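You operate a simulated robot arm through the tools that you are given. There is no shell and no other tool. Be economical: measure what you need, move in short steps, check, and stop when the job is done.

The job below is to be done with a simulated two-armed robot. You get a single attempt, and the scene is never put back.

JOB
Run the doser empty into the orange tray for the next lot.
Fine: lid off on to the bench, dial to fast, switch on, jog till the doser is bare, switch off.
Where things are to end (x, y in the base frame): orange tray lid within 0.06 m of [0.48, 0.08].

It is judged by the outcome, as a careful person would: the job done as asked, and still so three seconds after it is handed in. It fails if anything else is knocked over, pushed out of place, dropped, spilled or broken. Lids that push on must go on centred and level and be pressed home; caps that screw on are set level and turned clockwise until they are tight.

ROBOT AND FRAMES
Two 6-joint arms with two-finger parallel grippers on one trunk, on a base that drives. Base frame: it is fixed to the floor where the robot stands at the start and does not move with it; the origin is under the middle of the robot, x ahead of it, y to its left, z up; the surface under the hand at the start is at about z = 0.8. Lengths are in m, angles in degrees, forces in N, time in s.
The left shoulder is at the start at [-0.077, 0.177, 0.832], the right one opposite. With the tool pointing down near the work surface each hand reaches from about 0.1 to 0.72 m from the robot's upright axis, wherever it stands, measured 20 degrees to its own side. Places, roughly: feed bench top [0.7, 0, 0.8]; orange tray lid (12x14x5 cm) [0.5, 0.9, 0.9]; rate dial [0.6, 0.6, 0.9]; white on-off pad [0.5, 0.5, 0.9]. Payload 1.57 kg a hand.
The tool frame of a hand sits at the grasp point between the pads (the TCP): z along the fingers, y along the line on which they close. The tips reach 0.03 m beyond it. Largest opening 0.08 m; finger width 0.017, thickness 0.012; the body of the gripper, 0.04 by 0.082 m, starts 0.08 m behind the TCP.
Orientation is that of the tool frame in the base frame, as [roll, pitch, yaw] about the fixed x, y, z axes, in that order (R = Rz(yaw) Ry(pitch) Rx(roll)). With the fingers straight down and closing along the base's y, the tool's x points along the base's -x, its y along +y and its z along -z.

CONTROLS
- The arms move only by the tool drive_tool. It takes "left_series", "right_series" or both (then of equal length, played together; a hand with none holds still); each is a list of rows, each an object (a shift or turn left out is 0, a gripper value left out holds the last) with "delta_pos": the shift along the tool's x, y, z in mm, a list of three; "angular": the turn, a rotation vector about the tool's x, y, z in degrees, a list of three; "claw": the opening in per cent of the stroke, from 0 (shut) to 100 (fully open). In form: [{"delta_pos": [tx, ty, tz], "angular": [ax, ay, az], "claw": claw}, ...]. A call has 1 to 20 rows; each row is the pose to reach, as a shift and turn from the pose commanded when the call began, along the tool's axes at that moment. Rows are played at 5 a second. More than 0.05 m and 8.6 degrees between two rows, or a gripper value outside its range, and nothing of the call is played. A pose out of reach is approached as far as the arm can. The call stops where the force on the tool passes 70 N (or 10 N more than at its start, if that is more) or the arm is blocked; 0.2 s more then pass. The fingers move at their own pace (about 0.072 m/s each) and stop on an object; they squeeze with about 35 N. The grip force told is the motor's: it shows also when the fingers shut on nothing. Time passes only in rows, and 0.2 s behind the last, so rows that repeat a pose let the fingers close. The reply holds the time, the measured pose of the TCP, the force on the tool along the base axes, the opening and the grip force, in the units named above and with some noise, with the torque about the TCP (base axes, N m) and any sound that the robot's microphone picked up.
- Cameras (640 x 400 px; columns grow to the right, rows downward): "scene" is now at [0.0226, 0.0429, 1.5553]; the picture's right is [0.46, -0.89, 0.00], its down [-0.67, -0.35, -0.65] and it looks along [0.58, 0.30, -0.76] (base axes); focal length 250 px, centre (320, 200). "left" rides on the left gripper at [0.072, 0.007, -0.122] in its tool frame; the picture's right is [-0.09, 1.00, 0.00], its down [-0.84, -0.08, -0.54] and it looks along [-0.54, -0.05, 0.84] (tool axes); focal length 238 px, centre (320, 200). "right" rides on the right gripper at [0.072, -0.007, -0.122] in its tool frame; the picture's right is [0.09, 1.00, 0.00], its down [-0.84, 0.08, -0.54] and it looks along [-0.54, 0.05, 0.84] (tool axes); focal length 238 px, centre (320, 200). There is no depth. A picture from a camera that has moved, and an enlarged one, comes with that camera's place and axes in the base frame and with its lens. The place of the scene camera against the robot may be out by one fixed shift of up to 0.012 m in any direction.
- get_image(camera): a new picture of that camera. No time passes.
- move_column(by): slides the trunk up (or, below 0, down) by that many m; the arms and the scene camera ride with it, the base frame stays. It gives what a move gives, with no picture.
- steer(legs): drives the robot by 1 to 6 legs, each [ahead, left, turn to the left] in m, m and degrees, along the robot's own axes; the way and the turn of a leg run together, so that a leg with both is an arc; at most 1.5 m and 180 degrees a leg. The arms and the cameras ride along, it lands a little off, and it stops where it bumps. It gives what a move gives.
- turn_head(pan, tilt): turns the head with the scene camera to pan (to the left, within 143 degrees either way) and tilt (down, from -29 to 69), counted from straight ahead of the robot. It gives what a move gives.
- zoom(camera, box): a new picture of the part [left, top, right, bottom] of that camera's present view, enlarged. No time passes.
- sign_off(): hands the job in; it is judged then, once.

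Work in short steps. Places have to be worked out from the pictures, the camera data and where the tool is seen: move nearer, look again, correct. Check each grasp and each placing, and mend what went wrong. You have 120 turns and 100 pictures in all, those below and enlarged ones among them. Open the grippers and draw the arms clear of the work before you hand the job in, unless the task says otherwise; then end with one line.

The tools are called after "Request:" as a command line: name --argument value ..., lists and objects as JSON in quotes. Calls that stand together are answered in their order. drive_tool: Moves the arms, as the interface text tells. Its arguments: {"type":"object","properties":{"left_series":{"type":"array"},"right_series":{"type":"array"}},"required":[]} The other tools are called the same way: move_column (by) slides the trunk up or down; steer (legs) drives the base; turn_head (pan, tilt) turns the head that bears the scene camera; get_image (camera) takes a picture; zoom (camera, box) takes an enlarged picture of a part of a camera's view; sign_off () hands the job in.

At the start:

```text
t: 0.0
left_position: [0.3548, 0.4164, 1.206]
left_tcp_rot: [179.9, 0.1, 180.0]
left_force: [-0.3, -0.5, 0.7]
left_wrist_torque: [-0.02, 0.0, 0.0]
left_finger_gap: 0.0802
left_finger_force: 0.1
right_position: [0.4081, 0.0643, 1.1859]
right_tcp_rot: [-180.0, -0.1, -179.9]
right_force: [0.0, 0.7, -0.1]
right_wrist_torque: [0.01, -0.01, 0.01]
right_finger_gap: 0.0797
right_finger_force: 0.0
trunk travel left (down, up): [-0.275, 0.053]
robot x, y, heading: [0.0011, -0.0027, 0.2]
head pan, tilt: [27.2, 49.2]
```

scene: 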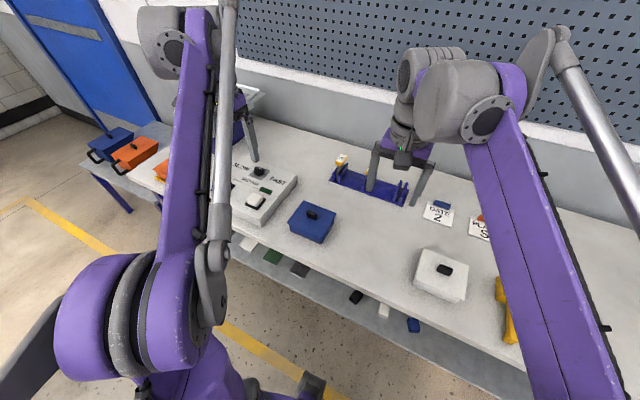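
right: 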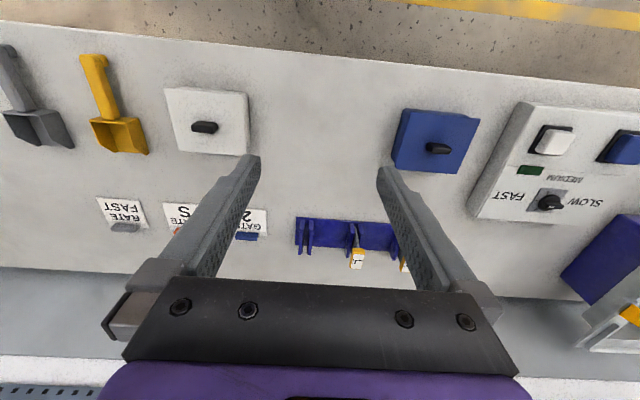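
left: 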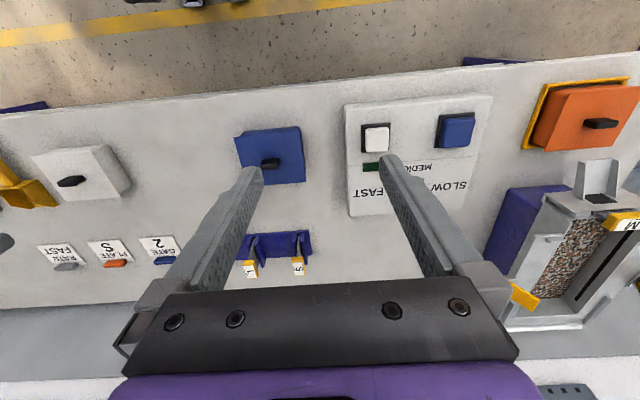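

The pictures show the control panel, the orange tray and the doser to the left. I turn the head that way for a better look, and zoom the left wrist view.

Request:
zoom --camera "left" --box '[320, 50, 640, 350]'

Request:
turn_head --pan 60 --tilt 40

Request:
get_image --camera "scene"

```text
1.33 times, centred on (480, 200) of left
camera zoom: at [0.2839, 0.4223, 1.328], right [0.09, 1.0, 0.0], down [0.84, -0.08, 0.54], along [0.54, -0.05, -0.84], focal length 318 px, centre (107, 200)
```

zoom: 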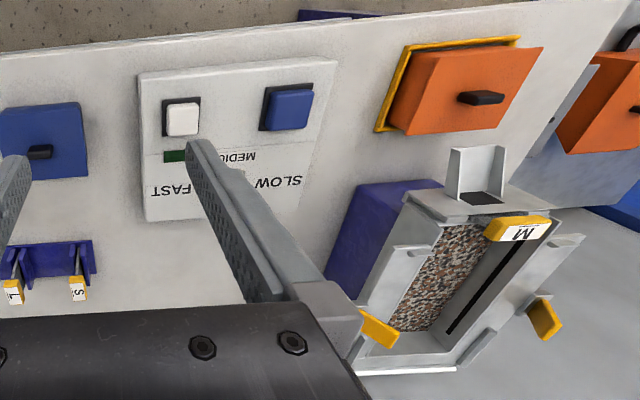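

```text
t: 1.0
left_position: [0.3559, 0.4133, 1.2066]
left_tcp_rot: [180.0, -0.1, 180.0]
left_force: [0.1, 0.5, 0.3]
left_wrist_torque: [0.02, 0.02, 0.0]
left_finger_gap: 0.0801
left_finger_force: 0.1
right_position: [0.4083, 0.0647, 1.1862]
right_tcp_rot: [-179.9, 0.0, -180.0]
right_force: [-0.3, -0.3, 0.3]
right_wrist_torque: [-0.01, -0.04, -0.01]
right_finger_gap: 0.0802
right_finger_force: 0.1
trunk travel left (down, up): [-0.275, 0.053]
robot x, y, heading: [0.0005, 0.001, -0.1]
head pan, tilt: [60.0, 40.0]
```

```text
95 pictures are left
camera scene: at [-0.004, 0.0809, 1.5683], right [0.87, -0.5, 0.0], down [-0.32, -0.56, -0.77], along [0.38, 0.66, -0.64], focal length 250 px, centre (320, 200)
```

scene: 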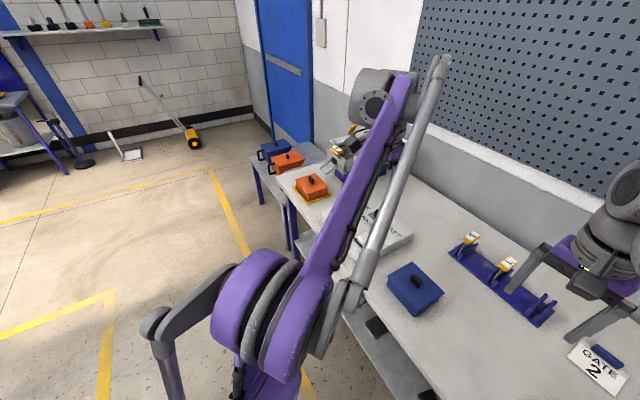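

Feed bench edge is at x≈0.35, the panel around y 0.5–0.7, the tray lid near y 0.9. I drive left 0.5 m so all of it is in reach, then look.

Request:
steer --legs '[[0, 0.5, 0]]'

Request:
turn_head --pan 20 --tilt 50

Request:
get_image --camera "scene"

Request:
get_image --camera "left"

Request:
get_image --camera "right"

```text
t: 5.9
left_position: [0.3571, 0.9211, 1.2051]
left_tcp_rot: [-179.8, -0.1, 179.9]
left_force: [-0.6, 0.2, 0.0]
left_wrist_torque: [-0.01, 0.01, 0.03]
left_finger_gap: 0.0799
left_finger_force: 0.0
right_position: [0.4101, 0.5696, 1.1864]
right_tcp_rot: [-180.0, 0.0, 179.9]
right_force: [-0.2, -1.0, 0.1]
right_wrist_torque: [0.03, -0.01, 0.0]
right_finger_gap: 0.0801
right_finger_force: 0.0
trunk travel left (down, up): [-0.275, 0.053]
robot x, y, heading: [-0.0008, 0.5071, 0.0]
head pan, tilt: [60.0, 40.0]
```

```text
t: 7.0
left_position: [0.3556, 0.9207, 1.2057]
left_tcp_rot: [180.0, 0.0, 179.9]
left_force: [-0.1, 0.5, 0.2]
left_wrist_torque: [0.03, 0.02, -0.02]
left_finger_gap: 0.0799
left_finger_force: 0.1
right_position: [0.4091, 0.5691, 1.1867]
right_tcp_rot: [-180.0, 0.0, 179.9]
right_force: [-1.0, -0.8, -0.6]
right_wrist_torque: [0.0, -0.02, 0.01]
right_finger_gap: 0.08
right_finger_force: 0.0
trunk travel left (down, up): [-0.275, 0.053]
robot x, y, heading: [-0.0002, 0.5024, 0.1]
head pan, tilt: [20.0, 50.0]
```

```text
94 pictures are left
camera scene: at [0.0262, 0.5397, 1.5542], right [0.34, -0.94, 0.0], down [-0.72, -0.26, -0.64], along [0.6, 0.22, -0.77], focal length 250 px, centre (320, 200)
```

scene: 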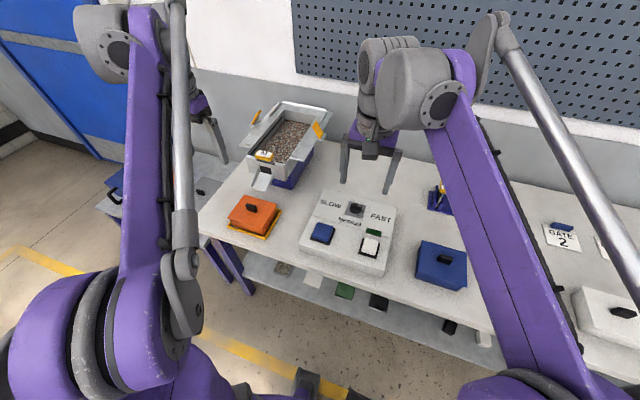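

```text
93 pictures are left
camera left: at [0.2848, 0.928, 1.328], right [0.09, 1.0, 0.0], down [0.84, -0.08, 0.54], along [0.54, -0.05, -0.84], focal length 238 px, centre (320, 200)
```

left: 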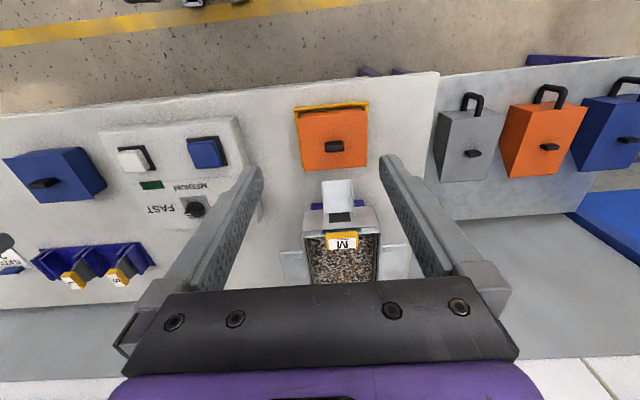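

```text
92 pictures are left
camera right: at [0.3367, 0.5631, 1.3082], right [-0.09, 1.0, 0.0], down [0.84, 0.08, 0.54], along [0.54, 0.05, -0.84], focal length 238 px, centre (320, 200)
```

right: 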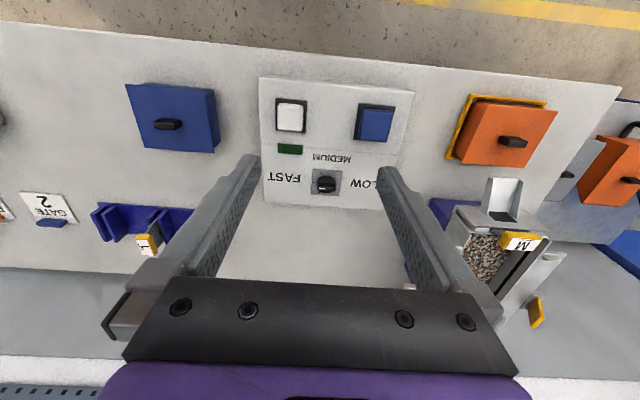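

Triangulating the lid knob from both wrist views gives about (0.455, 0.941, 0.87). I zoom on it to see the knob's shape.

Request:
zoom --camera "left" --box '[270, 80, 400, 280]'

Request:
zoom --camera "scene" --box '[200, 90, 420, 280]'

```text
2.00 times, centred on (335, 180) of left
camera zoom: at [0.2848, 0.928, 1.328], right [0.09, 1.0, 0.0], down [0.84, -0.08, 0.54], along [0.54, -0.05, -0.84], focal length 477 px, centre (290, 240)
```

zoom: 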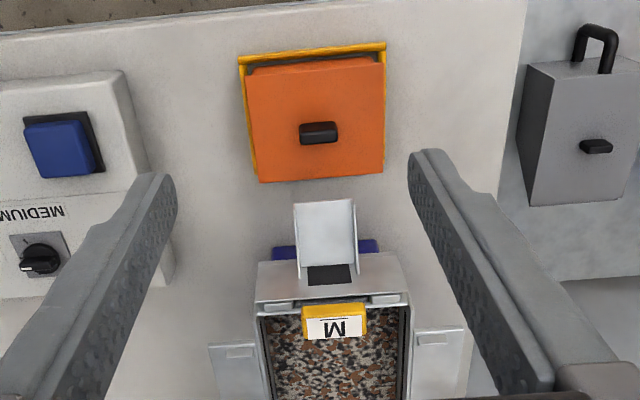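

```text
2.11 times, centred on (310, 185) of scene
camera zoom: at [0.0262, 0.5397, 1.5542], right [0.34, -0.94, 0.0], down [-0.72, -0.26, -0.64], along [0.6, 0.22, -0.77], focal length 526 px, centre (341, 232)
```

zoom: 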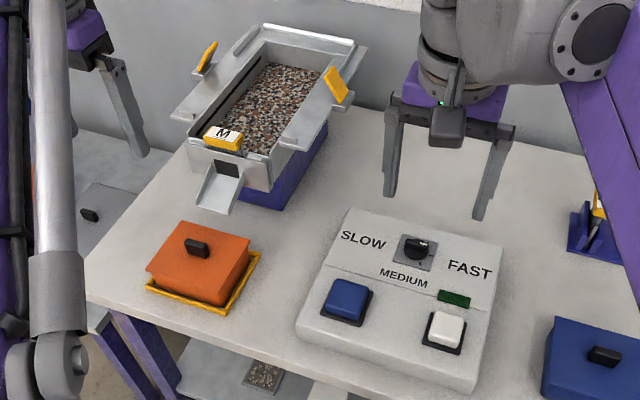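

Knob is a small bar, long along y; the chute lip hangs near (0.516, 0.94, 0.90), close to the lid's far edge. I move the left hand above the knob at z≈0.97 in steps and look.

Request:
drive_tool --left_series '[{"delta_pos": [-30, 5, 25]}, {"delta_pos": [-60, 10, 50]}, {"delta_pos": [-90, 15, 80]}, {"delta_pos": [-99, 20, 120]}, {"delta_pos": [-99, 20, 160]}, {"delta_pos": [-99, 20, 200]}, {"delta_pos": [-99, 20, 235]}, {"delta_pos": [-99, 20, 235]}]'

Request:
get_image --camera "left"

Request:
get_image --camera "right"

Request:
get_image --camera "scene"

```text
t: 8.8
left_position: [0.4543, 0.9392, 0.9712]
left_tcp_rot: [-180.0, 0.0, 179.9]
left_force: [-0.8, 0.0, 0.2]
left_wrist_torque: [-0.04, 0.0, -0.01]
left_finger_gap: 0.0797
left_finger_force: 0.1
right_position: [0.4093, 0.5701, 1.1862]
right_tcp_rot: [-180.0, 0.0, 180.0]
right_force: [0.4, 0.3, -0.7]
right_wrist_torque: [0.01, -0.01, 0.0]
right_finger_gap: 0.0797
right_finger_force: 0.1
trunk travel left (down, up): [-0.275, 0.053]
robot x, y, heading: [-0.0001, 0.5071, -0.1]
head pan, tilt: [20.0, 50.0]
```

```text
89 pictures are left
camera left: at [0.3827, 0.9471, 1.093], right [0.09, 1.0, 0.0], down [0.84, -0.08, 0.54], along [0.54, -0.05, -0.84], focal length 238 px, centre (320, 200)
```

left: 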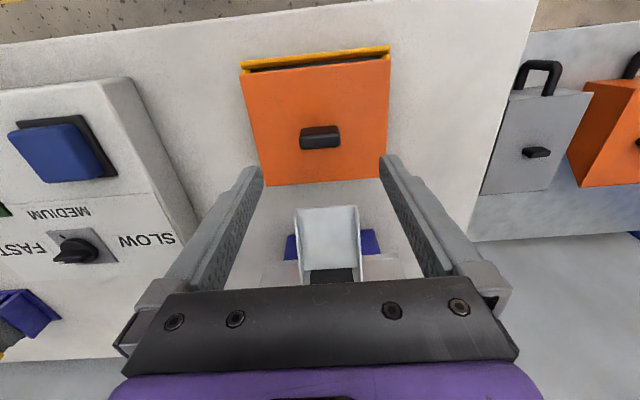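

```text
88 pictures are left
camera right: at [0.3365, 0.5629, 1.3083], right [-0.09, 1.0, 0.0], down [0.84, 0.08, 0.54], along [0.54, 0.05, -0.84], focal length 238 px, centre (320, 200)
```

right: 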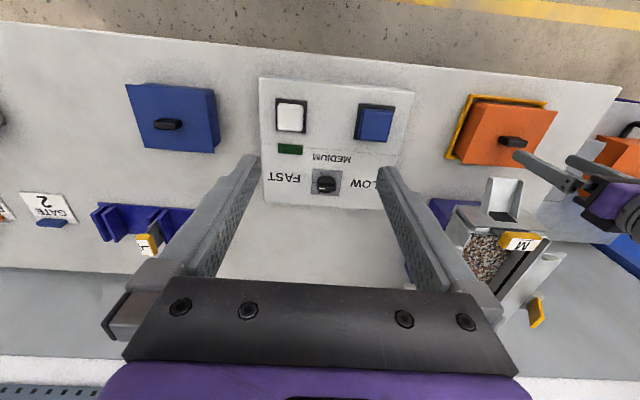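

```text
87 pictures are left
camera scene: at [0.026, 0.5395, 1.5542], right [0.34, -0.94, 0.0], down [-0.72, -0.26, -0.64], along [0.6, 0.22, -0.77], focal length 250 px, centre (320, 200)
```

scene: 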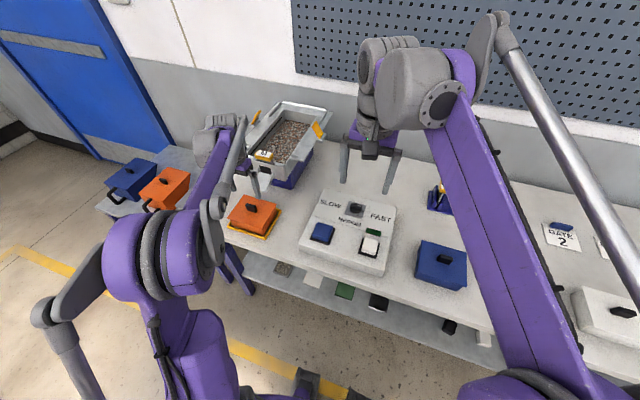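

Lid top works out at z≈0.85, knob centred on (0.455, 0.940). I lower until the tips are just above the lid top (TCP ≈0.885), still open.

Request:
drive_tool --left_series '[{"delta_pos": [0, 1, 30]}, {"delta_pos": [0, 1, 55]}, {"delta_pos": [0, 1, 75]}, {"delta_pos": [0, 1, 85]}, {"delta_pos": [0, 1, 85]}]'

Request:
get_image --camera "left"

Request:
zoom --camera "scene" --box '[210, 130, 310, 250]'

```text
t: 10.0
left_position: [0.4561, 0.9412, 0.8875]
left_tcp_rot: [180.0, 0.0, 179.9]
left_force: [-0.1, 0.1, 0.4]
left_wrist_torque: [0.01, 0.03, 0.03]
left_finger_gap: 0.08
left_finger_force: 0.0
right_position: [0.4086, 0.5701, 1.1867]
right_tcp_rot: [180.0, 0.0, 179.9]
right_force: [0.7, 0.6, -0.7]
right_wrist_torque: [-0.03, -0.03, 0.01]
right_finger_gap: 0.0801
right_finger_force: 0.0
trunk travel left (down, up): [-0.275, 0.053]
robot x, y, heading: [-0.0001, 0.5085, 0.2]
head pan, tilt: [20.0, 50.0]
```

```text
86 pictures are left
camera left: at [0.3849, 0.9491, 1.0085], right [0.09, 1.0, 0.0], down [0.84, -0.08, 0.54], along [0.54, -0.05, -0.84], focal length 238 px, centre (320, 200)
```

left: 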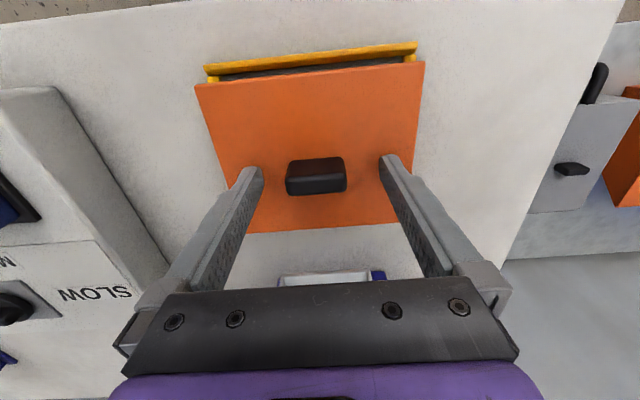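

```text
3.33 times, centred on (260, 190) of scene
camera zoom: at [0.0261, 0.5396, 1.5542], right [0.34, -0.94, 0.0], down [-0.72, -0.26, -0.64], along [0.6, 0.22, -0.77], focal length 833 px, centre (520, 233)
```

zoom: 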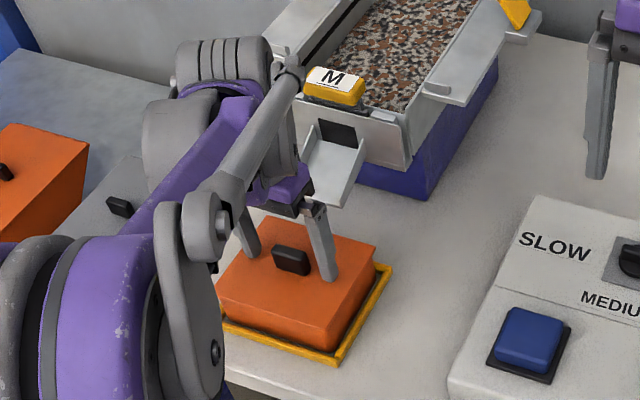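

The fingers straddle the knob well. I close and hold.

Request:
drive_tool --left_series '[{"delta_pos": [0, 0, 2], "claw": 40}, {"delta_pos": [0, 0, 2], "claw": 20}, {"delta_pos": [0, 0, 2], "claw": 20}, {"delta_pos": [0, 0, 2], "claw": 20}]'

Request:
get_image --camera "left"

```text
t: 11.0
left_position: [0.4572, 0.9416, 0.8851]
left_tcp_rot: [179.9, 0.1, 180.0]
left_force: [0.1, -0.9, 0.0]
left_wrist_torque: [0.0, 0.01, 0.01]
left_finger_gap: 0.0366
left_finger_force: 35.0
right_position: [0.41, 0.5688, 1.1871]
right_tcp_rot: [180.0, -0.1, 179.9]
right_force: [-0.6, -1.3, -0.2]
right_wrist_torque: [-0.02, 0.01, 0.02]
right_finger_gap: 0.0802
right_finger_force: 0.1
trunk travel left (down, up): [-0.275, 0.053]
robot x, y, heading: [-0.0018, 0.5054, -0.1]
head pan, tilt: [20.0, 50.0]
```

```text
84 pictures are left
camera left: at [0.3847, 0.9494, 1.0065], right [0.09, 1.0, 0.0], down [0.84, -0.08, 0.54], along [0.54, -0.05, -0.84], focal length 238 px, centre (320, 200)
```

left: 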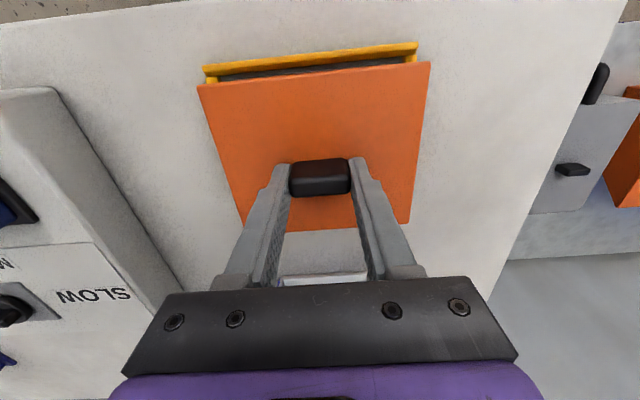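

Gripped at 37 mm. I lift 12 mm and check force and how the tray is behaving.

Request:
drive_tool --left_series '[{"delta_pos": [0, 0, -4]}, {"delta_pos": [0, 0, -8]}, {"delta_pos": [0, 0, -12]}, {"delta_pos": [0, 0, -12]}]'

Request:
get_image --camera "left"

Request:
zoom --camera "scene" --box '[210, 130, 310, 250]'

```text
t: 12.0
left_position: [0.4569, 0.9413, 0.897]
left_tcp_rot: [-179.9, 0.0, 179.8]
left_force: [0.1, -0.3, -0.3]
left_wrist_torque: [-0.02, -0.02, 0.0]
left_finger_gap: 0.037
left_finger_force: 19.4
right_position: [0.4089, 0.57, 1.1863]
right_tcp_rot: [179.9, 0.1, 179.9]
right_force: [0.4, 0.1, -0.6]
right_wrist_torque: [-0.02, -0.02, 0.0]
right_finger_gap: 0.0799
right_finger_force: 0.1
trunk travel left (down, up): [-0.275, 0.053]
robot x, y, heading: [0.0038, 0.5076, -0.2]
head pan, tilt: [20.0, 50.0]
```

```text
83 pictures are left
camera left: at [0.3848, 0.9493, 1.0192], right [0.09, 1.0, 0.0], down [0.84, -0.08, 0.54], along [0.54, -0.05, -0.84], focal length 238 px, centre (320, 200)
```

left: 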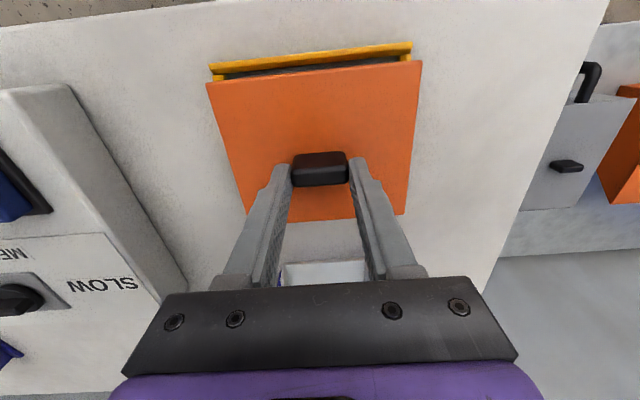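

```text
3.33 times, centred on (260, 190) of scene
camera zoom: at [0.0262, 0.5396, 1.5542], right [0.34, -0.94, 0.0], down [-0.72, -0.26, -0.64], along [0.6, 0.22, -0.77], focal length 833 px, centre (520, 233)
```

zoom: 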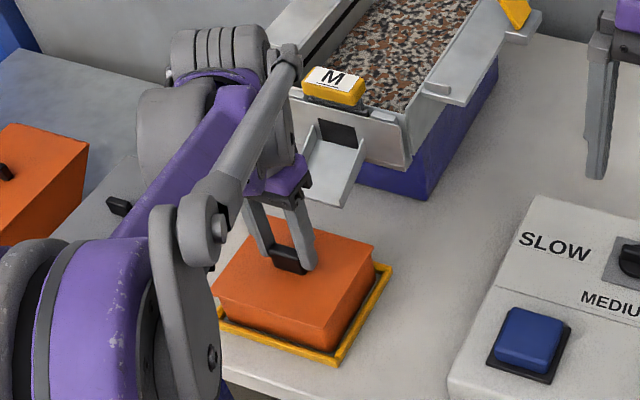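

The lid stayed put while the fingers slid up the knob. I open, go down until the tips nearly touch the lid top, and grip again with the command fully shut.

Request:
drive_tool --left_series '[{"delta_pos": [-1, 0, 0], "claw": 75}, {"delta_pos": [-1, 0, 6], "claw": 75}, {"delta_pos": [-1, 0, 12], "claw": 75}, {"delta_pos": [-1, 0, 15]}, {"delta_pos": [-1, 0, 18]}, {"delta_pos": [-1, 0, 18]}]'

Request:
get_image --camera "left"

```text
t: 13.4
left_position: [0.4564, 0.9412, 0.8838]
left_tcp_rot: [179.8, 0.2, 180.0]
left_force: [2.0, -0.5, 42.2]
left_wrist_torque: [-0.61, 0.02, -0.06]
left_finger_gap: 0.0597
left_finger_force: 0.1
right_position: [0.4068, 0.5668, 1.1869]
right_tcp_rot: [179.9, 0.1, 179.9]
right_force: [-0.1, -0.7, -1.0]
right_wrist_torque: [0.01, 0.01, -0.01]
right_finger_gap: 0.0799
right_finger_force: 0.0
trunk travel left (down, up): [-0.275, 0.053]
robot x, y, heading: [0.0026, 0.5062, -0.2]
head pan, tilt: [20.0, 50.0]
stopped in row 6 (left hand): the force on the tool passed its limit at 72 N (the readings are from after the stop); the commanded pose is now the measured one
```

```text
81 pictures are left
camera left: at [0.3839, 0.9481, 1.0055], right [0.09, 1.0, 0.0], down [0.83, -0.08, 0.55], along [0.54, -0.05, -0.84], focal length 238 px, centre (320, 200)
```

left: 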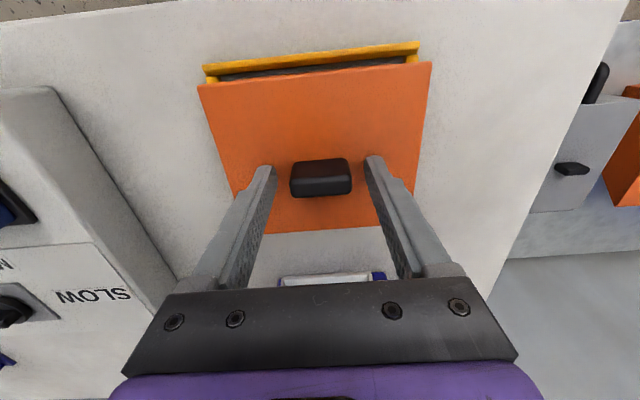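

The tips touched the lid top at TCP 0.884 (lid top z≈0.853), nothing shifted. I back off 1 mm, grip fully, and lift 4 mm to see the force.

Request:
drive_tool --left_series '[{"delta_pos": [0, 0, -1]}, {"delta_pos": [0, 0, -1], "claw": 0}, {"delta_pos": [0, 0, -1], "claw": 0}, {"delta_pos": [0, 0, -1], "claw": 0}, {"delta_pos": [0, 0, -1], "claw": 0}, {"delta_pos": [0, 0, -3]}, {"delta_pos": [0, 0, -5]}]'

Request:
get_image --camera "left"

```text
t: 15.0
left_position: [0.4578, 0.9425, 0.8851]
left_tcp_rot: [179.9, 0.1, 179.9]
left_force: [-1.9, -3.5, 5.0]
left_wrist_torque: [-0.23, -0.21, -0.14]
left_finger_gap: 0.0368
left_finger_force: 34.5
right_position: [0.4091, 0.5696, 1.1857]
right_tcp_rot: [180.0, 0.0, 180.0]
right_force: [0.5, -0.2, -0.9]
right_wrist_torque: [0.04, -0.02, 0.01]
right_finger_gap: 0.0802
right_finger_force: 0.1
trunk travel left (down, up): [-0.275, 0.053]
robot x, y, heading: [-0.0008, 0.5059, -0.3]
head pan, tilt: [20.0, 50.0]
```

```text
80 pictures are left
camera left: at [0.3845, 0.9499, 1.0062], right [0.09, 1.0, 0.0], down [0.84, -0.08, 0.54], along [0.54, -0.05, -0.84], focal length 238 px, centre (320, 200)
```

left: 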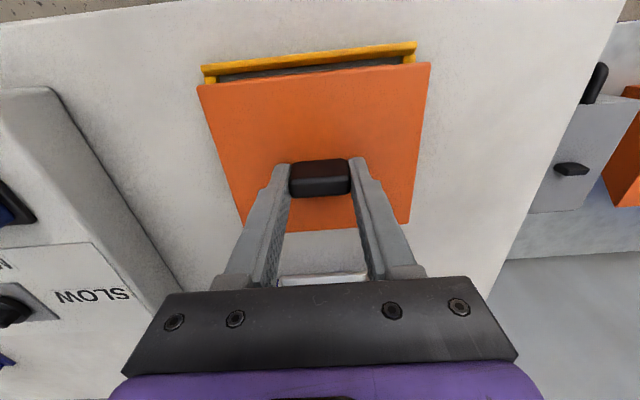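

The hand is gripping at 34 N and has barely risen. I lift on in small steps, reading the force.

Request:
drive_tool --left_series '[{"delta_pos": [0, 0, -1]}, {"delta_pos": [0, 0, -2]}, {"delta_pos": [0, 0, -3]}]'

Request:
drive_tool --left_series '[{"delta_pos": [0, 0, -1]}, {"delta_pos": [0, 0, -2]}, {"delta_pos": [0, 0, -3]}]'

Request:
get_image --camera "left"

```text
t: 15.8
left_position: [0.4583, 0.9443, 0.8892]
left_tcp_rot: [179.9, 0.3, 180.0]
left_force: [0.0, 0.8, 0.5]
left_wrist_torque: [0.0, -0.04, 0.01]
left_finger_gap: 0.037
left_finger_force: 35.0
right_position: [0.4104, 0.5692, 1.1854]
right_tcp_rot: [180.0, 0.0, 179.9]
right_force: [1.3, 0.5, 0.1]
right_wrist_torque: [0.01, 0.04, 0.0]
right_finger_gap: 0.0802
right_finger_force: 0.1
trunk travel left (down, up): [-0.275, 0.053]
robot x, y, heading: [0.0003, 0.5076, 0.2]
head pan, tilt: [20.0, 50.0]
```

```text
t: 16.6
left_position: [0.458, 0.9447, 0.8918]
left_tcp_rot: [179.9, 0.1, 179.9]
left_force: [-0.4, 0.0, -0.1]
left_wrist_torque: [0.0, 0.0, -0.02]
left_finger_gap: 0.0366
left_finger_force: 34.9
right_position: [0.4098, 0.5709, 1.187]
right_tcp_rot: [180.0, 0.0, 179.8]
right_force: [-0.4, 0.9, 0.4]
right_wrist_torque: [0.0, 0.01, 0.0]
right_finger_gap: 0.0799
right_finger_force: 0.0
trunk travel left (down, up): [-0.275, 0.053]
robot x, y, heading: [0.0028, 0.5071, -0.2]
head pan, tilt: [20.0, 50.0]
```

```text
79 pictures are left
camera left: at [0.3854, 0.9507, 1.0131], right [0.09, 1.0, 0.0], down [0.84, -0.08, 0.54], along [0.54, -0.05, -0.84], focal length 238 px, centre (320, 200)
```

left: 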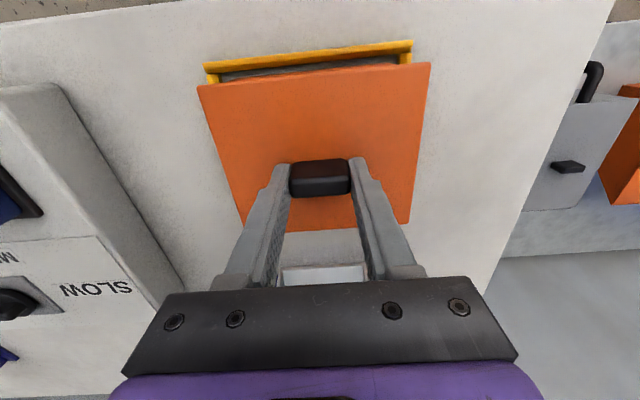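

Now the lid moves with the hand, and is light. I lift 12 mm more and look at its clearance to the chute and tray.

Request:
drive_tool --left_series '[{"delta_pos": [0, 0, -3]}, {"delta_pos": [0, 0, -6]}, {"delta_pos": [0, 0, -9]}, {"delta_pos": [0, 0, -12]}]'

Request:
get_image --camera "left"

Request:
zoom --camera "scene" --box '[210, 130, 310, 250]'

Request:
zoom --camera "right" --box '[430, 70, 610, 250]'

```text
t: 17.6
left_position: [0.4578, 0.9431, 0.9036]
left_tcp_rot: [179.9, 0.2, -179.9]
left_force: [-1.1, -0.1, -0.6]
left_wrist_torque: [0.0, -0.01, -0.03]
left_finger_gap: 0.0371
left_finger_force: 34.7
right_position: [0.4095, 0.5685, 1.1875]
right_tcp_rot: [-179.9, 0.1, 179.9]
right_force: [-0.3, -0.5, 0.7]
right_wrist_torque: [-0.01, 0.03, 0.02]
right_finger_gap: 0.0798
right_finger_force: 0.1
trunk travel left (down, up): [-0.275, 0.053]
robot x, y, heading: [0.0028, 0.5067, -0.0]
head pan, tilt: [20.0, 50.0]
```

```text
78 pictures are left
camera left: at [0.3853, 0.95, 1.0255], right [0.09, 1.0, 0.0], down [0.84, -0.08, 0.54], along [0.54, -0.05, -0.84], focal length 238 px, centre (320, 200)
```

left: 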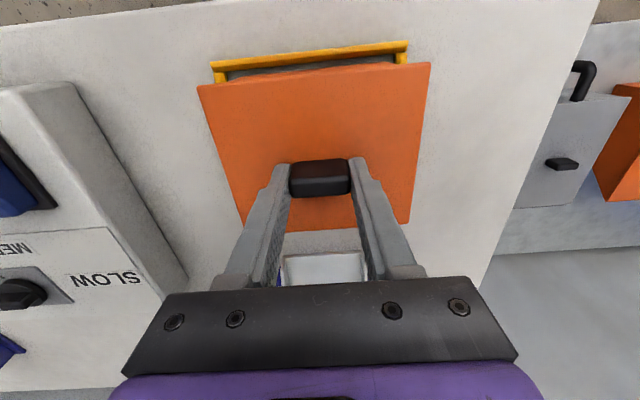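

```text
3.33 times, centred on (260, 190) of scene
camera zoom: at [0.0264, 0.5398, 1.5542], right [0.34, -0.94, 0.0], down [-0.72, -0.26, -0.64], along [0.6, 0.22, -0.77], focal length 833 px, centre (520, 233)
```

zoom: 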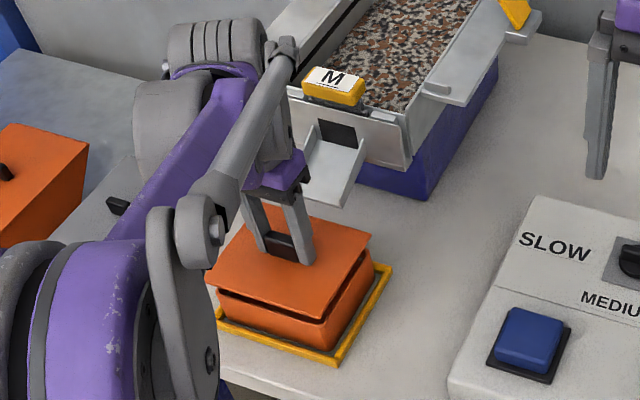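

```text
2.22 times, centred on (520, 160) of right
camera zoom: at [0.3369, 0.5632, 1.3082], right [-0.09, 1.0, 0.0], down [0.84, 0.08, 0.54], along [0.54, 0.05, -0.84], focal length 530 px, centre (-124, 289)
```

zoom: 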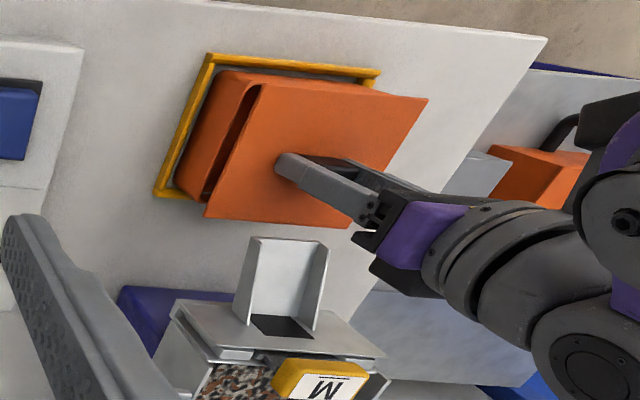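

The lid is a plate, now clear of the tray rim and in front of the chute lip. I raise a little, draw it back toward the robot, then lift high.

Request:
drive_tool --left_series '[{"delta_pos": [3, 0, -5]}, {"delta_pos": [25, 0, -8]}, {"delta_pos": [55, 0, -12]}, {"delta_pos": [90, 0, -30]}, {"delta_pos": [100, -20, -70]}, {"delta_pos": [100, -50, -110]}, {"delta_pos": [100, -80, -150]}, {"delta_pos": [100, -80, -180]}]'

Request:
get_image --camera "left"

Request:
get_image --camera "scene"

```text
t: 19.4
left_position: [0.3582, 0.8616, 1.085]
left_tcp_rot: [179.9, 0.2, 179.9]
left_force: [0.2, 0.8, -0.3]
left_wrist_torque: [0.0, 0.01, 0.02]
left_finger_gap: 0.0369
left_finger_force: 35.1
right_position: [0.4092, 0.5696, 1.1857]
right_tcp_rot: [-180.0, -0.1, 179.9]
right_force: [0.3, 0.2, 0.8]
right_wrist_torque: [-0.01, 0.0, 0.01]
right_finger_gap: 0.0799
right_finger_force: 0.0
trunk travel left (down, up): [-0.275, 0.053]
robot x, y, heading: [0.0019, 0.5071, -0.0]
head pan, tilt: [20.0, 50.0]
```

```text
75 pictures are left
camera left: at [0.286, 0.8691, 1.206], right [0.09, 1.0, 0.0], down [0.84, -0.08, 0.54], along [0.54, -0.05, -0.84], focal length 238 px, centre (320, 200)
```

left: 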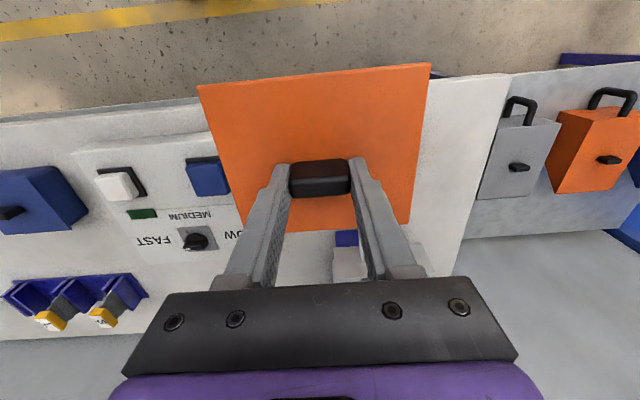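

```text
74 pictures are left
camera scene: at [0.0266, 0.5401, 1.5542], right [0.34, -0.94, 0.0], down [-0.72, -0.26, -0.64], along [0.6, 0.22, -0.77], focal length 250 px, centre (320, 200)
```

scene: 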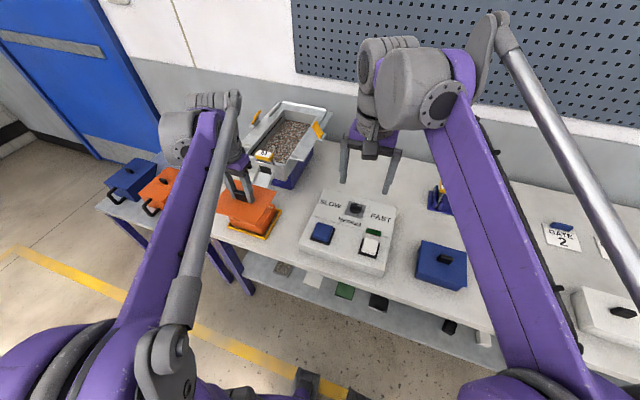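

Lid held, tray undisturbed. I drive right 0.75 m so the left hand comes over the set-down spot, with the right arm out of the way.

Request:
steer --legs '[[0, -0.75, 0]]'

Request:
get_image --camera "scene"

Request:
get_image --camera "left"

```text
t: 26.4
left_position: [0.3563, 0.1227, 1.084]
left_tcp_rot: [179.9, 0.2, -180.0]
left_force: [-0.2, -0.3, -0.5]
left_wrist_torque: [0.0, 0.02, 0.02]
left_finger_gap: 0.037
left_finger_force: 35.2
right_position: [0.4086, -0.1691, 1.1858]
right_tcp_rot: [-179.9, 0.0, -180.0]
right_force: [0.0, -0.7, 0.6]
right_wrist_torque: [-0.02, -0.01, 0.02]
right_finger_gap: 0.0799
right_finger_force: 0.1
trunk travel left (down, up): [-0.275, 0.053]
robot x, y, heading: [-0.0013, -0.2333, 0.0]
head pan, tilt: [20.0, 50.0]
```

```text
73 pictures are left
camera scene: at [0.0256, -0.1999, 1.5542], right [0.34, -0.94, 0.0], down [-0.72, -0.26, -0.64], along [0.6, 0.22, -0.77], focal length 250 px, centre (320, 200)
```

scene: 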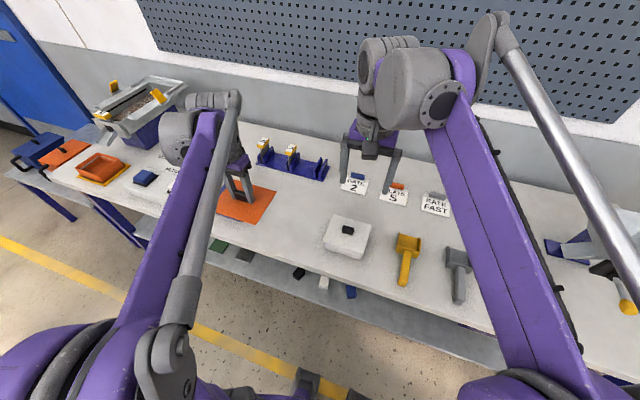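

```text
72 pictures are left
camera left: at [0.2849, 0.1297, 1.2057], right [0.09, 1.0, 0.0], down [0.84, -0.08, 0.54], along [0.54, -0.05, -0.84], focal length 238 px, centre (320, 200)
```

left: 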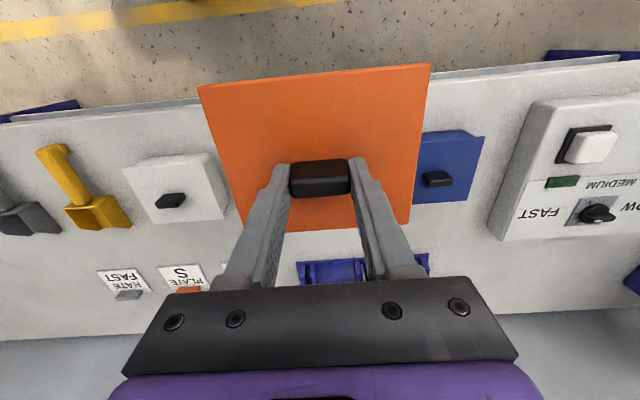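

Lid still held; the target area between the white and blue boxes is clear. I move over (0.48, 0.08) and lower to TCP 0.89.

Request:
drive_tool --left_series '[{"delta_pos": [-40, -15, 0]}, {"delta_pos": [-80, -30, 20]}, {"delta_pos": [-124, -43, 40]}, {"delta_pos": [-124, -43, 80]}, {"delta_pos": [-124, -43, 120]}, {"delta_pos": [-124, -43, 160]}, {"delta_pos": [-124, -43, 190]}, {"delta_pos": [-124, -43, 190]}]'

Request:
get_image --camera "left"

Request:
get_image --camera "scene"

```text
t: 28.1
left_position: [0.481, 0.0811, 0.8927]
left_tcp_rot: [179.9, 0.2, 180.0]
left_force: [-0.4, 0.9, -0.5]
left_wrist_torque: [0.01, 0.03, 0.03]
left_finger_gap: 0.037
left_finger_force: 35.2
right_position: [0.409, -0.1695, 1.1874]
right_tcp_rot: [180.0, 0.0, -179.9]
right_force: [0.2, 0.1, 0.4]
right_wrist_torque: [0.02, 0.01, 0.03]
right_finger_gap: 0.0799
right_finger_force: 0.1
trunk travel left (down, up): [-0.275, 0.053]
robot x, y, heading: [-0.0024, -0.2371, -0.1]
head pan, tilt: [20.0, 50.0]
```

```text
71 pictures are left
camera left: at [0.4087, 0.0873, 1.0144], right [0.09, 1.0, 0.0], down [0.84, -0.08, 0.54], along [0.54, -0.05, -0.84], focal length 238 px, centre (320, 200)
```

left: 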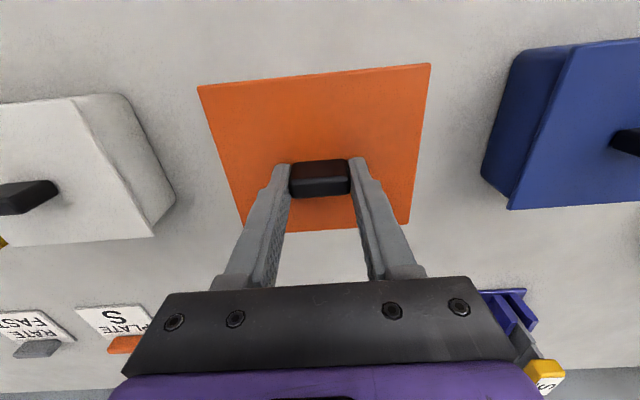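

```text
70 pictures are left
camera scene: at [0.0254, -0.2, 1.5542], right [0.34, -0.94, 0.0], down [-0.72, -0.26, -0.64], along [0.6, 0.22, -0.77], focal length 250 px, centre (320, 200)
```

scene: 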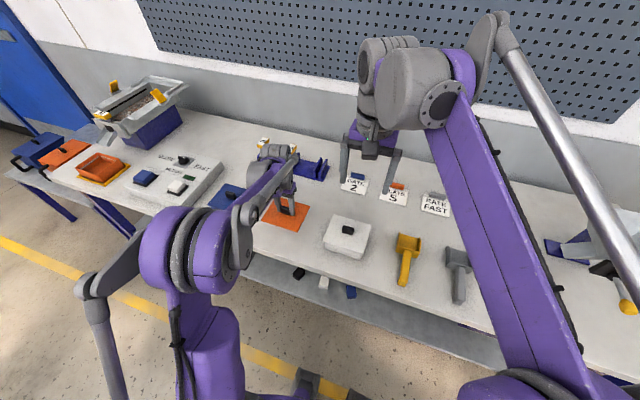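

Clear all round. I lower in fine steps to feel for the bench.

Request:
drive_tool --left_series '[{"delta_pos": [0, 0, 6]}, {"delta_pos": [0, 0, 12]}, {"delta_pos": [0, 0, 17]}, {"delta_pos": [0, 0, 22]}, {"delta_pos": [0, 0, 26]}]'

Request:
drive_tool --left_series '[{"delta_pos": [0, 0, 3]}, {"delta_pos": [0, 0, 6]}]'

```text
t: 29.4
left_position: [0.4824, 0.0784, 0.8679]
left_tcp_rot: [179.9, 0.1, -180.0]
left_force: [0.4, 0.2, 0.0]
left_wrist_torque: [0.0, 0.0, 0.0]
left_finger_gap: 0.0369
left_finger_force: 35.2
right_position: [0.4084, -0.1684, 1.1861]
right_tcp_rot: [180.0, -0.2, -180.0]
right_force: [0.4, 0.2, 0.4]
right_wrist_torque: [-0.01, -0.02, 0.01]
right_finger_gap: 0.0802
right_finger_force: 0.0
trunk travel left (down, up): [-0.275, 0.053]
robot x, y, heading: [0.0002, -0.2354, -0.0]
head pan, tilt: [20.0, 50.0]
```

```text
t: 29.9
left_position: [0.4811, 0.079, 0.8628]
left_tcp_rot: [179.8, 0.2, -179.9]
left_force: [1.0, 0.7, -1.6]
left_wrist_torque: [0.01, 0.03, 0.03]
left_finger_gap: 0.0369
left_finger_force: 34.6
right_position: [0.4085, -0.1693, 1.1863]
right_tcp_rot: [-180.0, 0.0, 179.9]
right_force: [-0.8, -0.2, -0.2]
right_wrist_torque: [-0.01, 0.01, 0.02]
right_finger_gap: 0.0799
right_finger_force: 0.0
trunk travel left (down, up): [-0.275, 0.053]
robot x, y, heading: [0.0023, -0.2331, -0.1]
head pan, tilt: [20.0, 50.0]
```

No contact yet at 0.863. I go on down in 2–3 mm steps.

Request:
drive_tool --left_series '[{"delta_pos": [0, 0, 2]}, {"delta_pos": [0, 0, 5]}]'

Request:
drive_tool --left_series '[{"delta_pos": [0, 0, 2]}, {"delta_pos": [0, 0, 4]}]'

Request:
drive_tool --left_series '[{"delta_pos": [0, 0, 2]}, {"delta_pos": [0, 0, 3]}]'

Request:
get_image --camera "left"

```text
t: 30.6
left_position: [0.4822, 0.0809, 0.8596]
left_tcp_rot: [179.9, 0.1, 180.0]
left_force: [0.4, -0.3, 0.1]
left_wrist_torque: [-0.01, 0.03, -0.01]
left_finger_gap: 0.037
left_finger_force: 34.7
right_position: [0.4074, -0.1693, 1.1862]
right_tcp_rot: [180.0, 0.0, 180.0]
right_force: [0.8, 0.3, 0.1]
right_wrist_torque: [0.0, 0.0, -0.01]
right_finger_gap: 0.0802
right_finger_force: 0.1
trunk travel left (down, up): [-0.275, 0.053]
robot x, y, heading: [-0.0035, -0.2345, 0.0]
head pan, tilt: [20.0, 50.0]
```

```text
t: 31.1
left_position: [0.4809, 0.08, 0.853]
left_tcp_rot: [179.9, 0.3, 179.9]
left_force: [0.5, -0.5, 0.2]
left_wrist_torque: [-0.01, 0.02, 0.0]
left_finger_gap: 0.0369
left_finger_force: 35.1
right_position: [0.4085, -0.1701, 1.1861]
right_tcp_rot: [-180.0, 0.1, -179.9]
right_force: [0.6, -0.5, -0.5]
right_wrist_torque: [0.01, 0.01, 0.03]
right_finger_gap: 0.0799
right_finger_force: 0.1
trunk travel left (down, up): [-0.275, 0.053]
robot x, y, heading: [0.0012, -0.2335, -0.1]
head pan, tilt: [20.0, 50.0]
```

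```text
t: 31.8
left_position: [0.4825, 0.08, 0.8507]
left_tcp_rot: [179.9, 0.2, -180.0]
left_force: [-0.2, 0.3, -0.4]
left_wrist_torque: [0.02, -0.02, 0.0]
left_finger_gap: 0.0369
left_finger_force: 35.2
right_position: [0.4078, -0.1702, 1.1862]
right_tcp_rot: [180.0, 0.0, -180.0]
right_force: [0.6, 0.3, -0.8]
right_wrist_torque: [-0.01, -0.02, -0.04]
right_finger_gap: 0.0798
right_finger_force: 0.1
trunk travel left (down, up): [-0.275, 0.053]
robot x, y, heading: [0.0003, -0.2343, -0.2]
head pan, tilt: [20.0, 50.0]
```

```text
69 pictures are left
camera left: at [0.4097, 0.087, 0.9717], right [0.09, 1.0, 0.0], down [0.84, -0.08, 0.54], along [0.54, -0.05, -0.84], focal length 238 px, centre (320, 200)
```

left: 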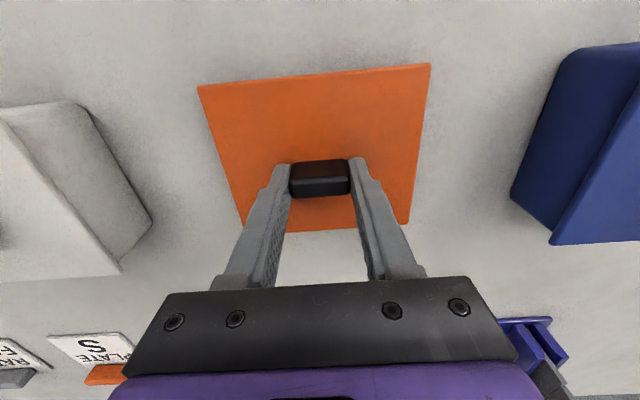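

Still free; the plate must be thin. I keep going down gently.

Request:
drive_tool --left_series '[{"delta_pos": [0, 0, 2]}, {"delta_pos": [0, 0, 4]}]'

Request:
drive_tool --left_series '[{"delta_pos": [0, 0, 1]}, {"delta_pos": [0, 0, 3]}]'

Request:
drive_tool --left_series '[{"delta_pos": [0, 0, 1]}, {"delta_pos": [0, 0, 3]}]'

```text
t: 32.4
left_position: [0.4831, 0.0796, 0.8454]
left_tcp_rot: [179.8, 0.2, 180.0]
left_force: [-0.7, -0.5, -0.1]
left_wrist_torque: [0.02, -0.01, 0.01]
left_finger_gap: 0.0368
left_finger_force: 34.7
right_position: [0.4081, -0.1695, 1.1862]
right_tcp_rot: [179.9, -0.1, 180.0]
right_force: [0.5, 0.4, -0.1]
right_wrist_torque: [-0.01, -0.03, -0.03]
right_finger_gap: 0.0801
right_finger_force: 0.0
trunk travel left (down, up): [-0.275, 0.053]
robot x, y, heading: [0.001, -0.2372, 0.2]
head pan, tilt: [20.0, 50.0]
```

```text
t: 33.0
left_position: [0.4824, 0.0814, 0.8445]
left_tcp_rot: [179.8, 0.2, -180.0]
left_force: [0.5, 0.4, -1.2]
left_wrist_torque: [-0.01, -0.02, -0.02]
left_finger_gap: 0.0372
left_finger_force: 35.3
right_position: [0.4084, -0.1695, 1.1866]
right_tcp_rot: [180.0, 0.0, 180.0]
right_force: [0.2, 0.2, 0.1]
right_wrist_torque: [-0.01, 0.03, -0.01]
right_finger_gap: 0.0801
right_finger_force: 0.1
trunk travel left (down, up): [-0.275, 0.053]
robot x, y, heading: [0.0005, -0.2352, -0.1]
head pan, tilt: [20.0, 50.0]
```

```text
t: 33.5
left_position: [0.4822, 0.0808, 0.8413]
left_tcp_rot: [-180.0, 0.2, 180.0]
left_force: [1.5, 0.7, 5.3]
left_wrist_torque: [-0.24, -0.05, 0.02]
left_finger_gap: 0.0371
left_finger_force: 34.5
right_position: [0.4073, -0.1698, 1.1857]
right_tcp_rot: [179.9, 0.1, -180.0]
right_force: [0.8, 0.1, 0.4]
right_wrist_torque: [-0.02, -0.03, -0.03]
right_finger_gap: 0.0801
right_finger_force: 0.0
trunk travel left (down, up): [-0.275, 0.053]
robot x, y, heading: [0.0007, -0.2306, -0.1]
head pan, tilt: [20.0, 50.0]
```

Contact at 0.841 with 5 N: the lid rests on the bench. I open, rise straight up, and check.

Request:
drive_tool --left_series '[{"delta_pos": [0, 0, 0], "claw": 70}, {"delta_pos": [0, 0, 0], "claw": 70}, {"delta_pos": [0, 0, -15], "claw": 70}, {"delta_pos": [0, 0, -50]}, {"delta_pos": [0, 0, -95]}, {"delta_pos": [20, 0, -140]}, {"delta_pos": [60, 0, -185]}, {"delta_pos": [100, 0, -230]}]'

Request:
get_image --camera "left"

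```text
refused: row 7 steps farther than a row can; nothing moved
```

```text
68 pictures are left
camera left: at [0.4091, 0.0871, 0.9622], right [0.09, 1.0, 0.0], down [0.83, -0.08, 0.54], along [0.54, -0.05, -0.84], focal length 238 px, centre (320, 200)
```

left: 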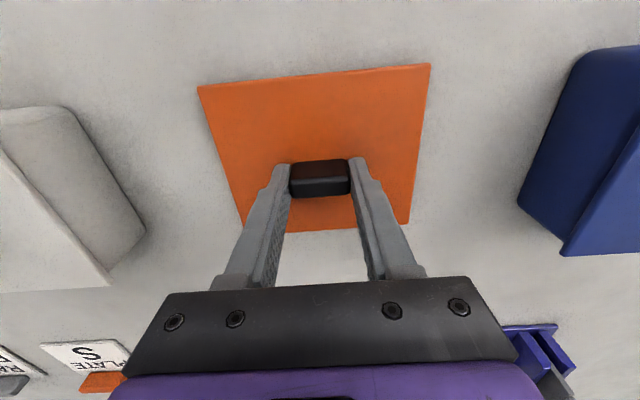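

Rejected for one step too long; I repeat with shorter steps.

Request:
drive_tool --left_series '[{"delta_pos": [0, 0, 0], "claw": 70}, {"delta_pos": [0, 0, 0], "claw": 70}, {"delta_pos": [0, 0, -15], "claw": 70}, {"delta_pos": [0, 0, -50]}, {"delta_pos": [0, 0, -90]}, {"delta_pos": [20, 0, -130]}, {"delta_pos": [40, 0, -170]}, {"delta_pos": [60, 0, -210]}, {"delta_pos": [80, 0, -250]}]'

Request:
get_image --camera "left"

```text
t: 35.5
left_position: [0.3993, 0.0789, 1.0919]
left_tcp_rot: [180.0, 0.2, 180.0]
left_force: [-0.2, 0.3, -0.9]
left_wrist_torque: [0.01, -0.01, 0.02]
left_finger_gap: 0.056
left_finger_force: 0.1
right_position: [0.4076, -0.1701, 1.1857]
right_tcp_rot: [180.0, 0.0, 180.0]
right_force: [0.6, -0.2, 0.7]
right_wrist_torque: [-0.02, 0.01, 0.0]
right_finger_gap: 0.08
right_finger_force: 0.0
trunk travel left (down, up): [-0.275, 0.053]
robot x, y, heading: [0.0008, -0.2348, 0.1]
head pan, tilt: [20.0, 50.0]
```

```text
67 pictures are left
camera left: at [0.3279, 0.087, 1.2128], right [0.09, 1.0, 0.0], down [0.83, -0.08, 0.54], along [0.54, -0.05, -0.84], focal length 238 px, centre (320, 200)
```

left: 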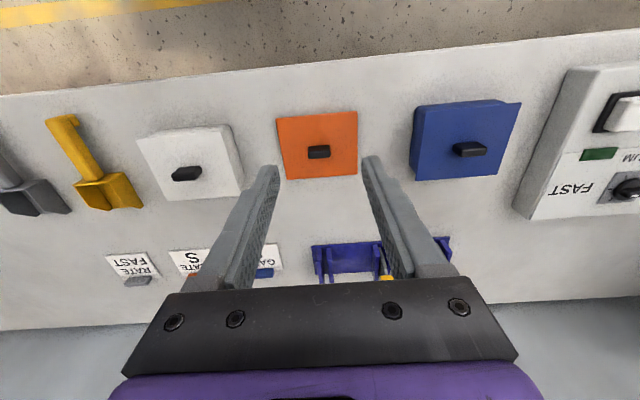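

Lid sits flat near (0.48, 0.08), neighbours untouched. I drive left 0.6 m to work the panel with the left hand.

Request:
steer --legs '[[0, 0.6, 0]]'

Request:
get_image --camera "left"

Request:
get_image --camera "scene"

Request:
get_image --camera "right"

```text
t: 41.3
left_position: [0.3964, 0.6881, 1.0908]
left_tcp_rot: [179.9, 0.2, -179.6]
left_force: [-0.9, -0.2, -0.2]
left_wrist_torque: [0.02, 0.01, -0.02]
left_finger_gap: 0.0561
left_finger_force: 0.0
right_position: [0.406, 0.4381, 1.1858]
right_tcp_rot: [180.0, 0.1, -179.6]
right_force: [0.7, -0.1, 0.0]
right_wrist_torque: [0.04, -0.02, -0.04]
right_finger_gap: 0.0803
right_finger_force: 0.1
trunk travel left (down, up): [-0.275, 0.053]
robot x, y, heading: [-0.0035, 0.3688, 0.2]
head pan, tilt: [20.0, 50.0]
```

```text
66 pictures are left
camera left: at [0.3248, 0.6946, 1.212], right [0.08, 1.0, 0.0], down [0.84, -0.07, 0.54], along [0.54, -0.04, -0.84], focal length 238 px, centre (320, 200)
```

left: 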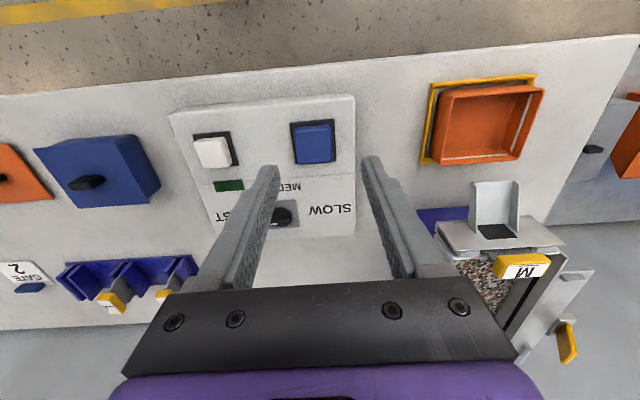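

```text
65 pictures are left
camera scene: at [0.0235, 0.4053, 1.5542], right [0.35, -0.94, 0.0], down [-0.72, -0.27, -0.64], along [0.6, 0.22, -0.77], focal length 250 px, centre (320, 200)
```

scene: 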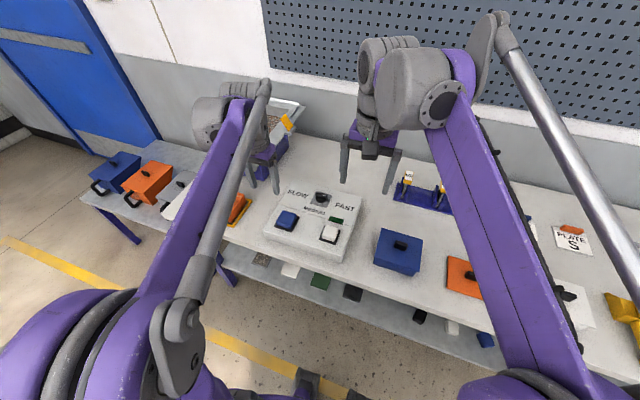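

```text
64 pictures are left
camera right: at [0.3337, 0.4312, 1.3082], right [-0.1, 1.0, 0.0], down [0.84, 0.08, 0.54], along [0.54, 0.05, -0.84], focal length 238 px, centre (320, 200)
```

right: 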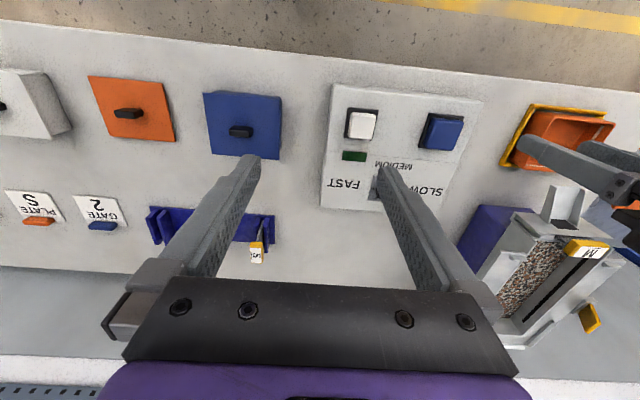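

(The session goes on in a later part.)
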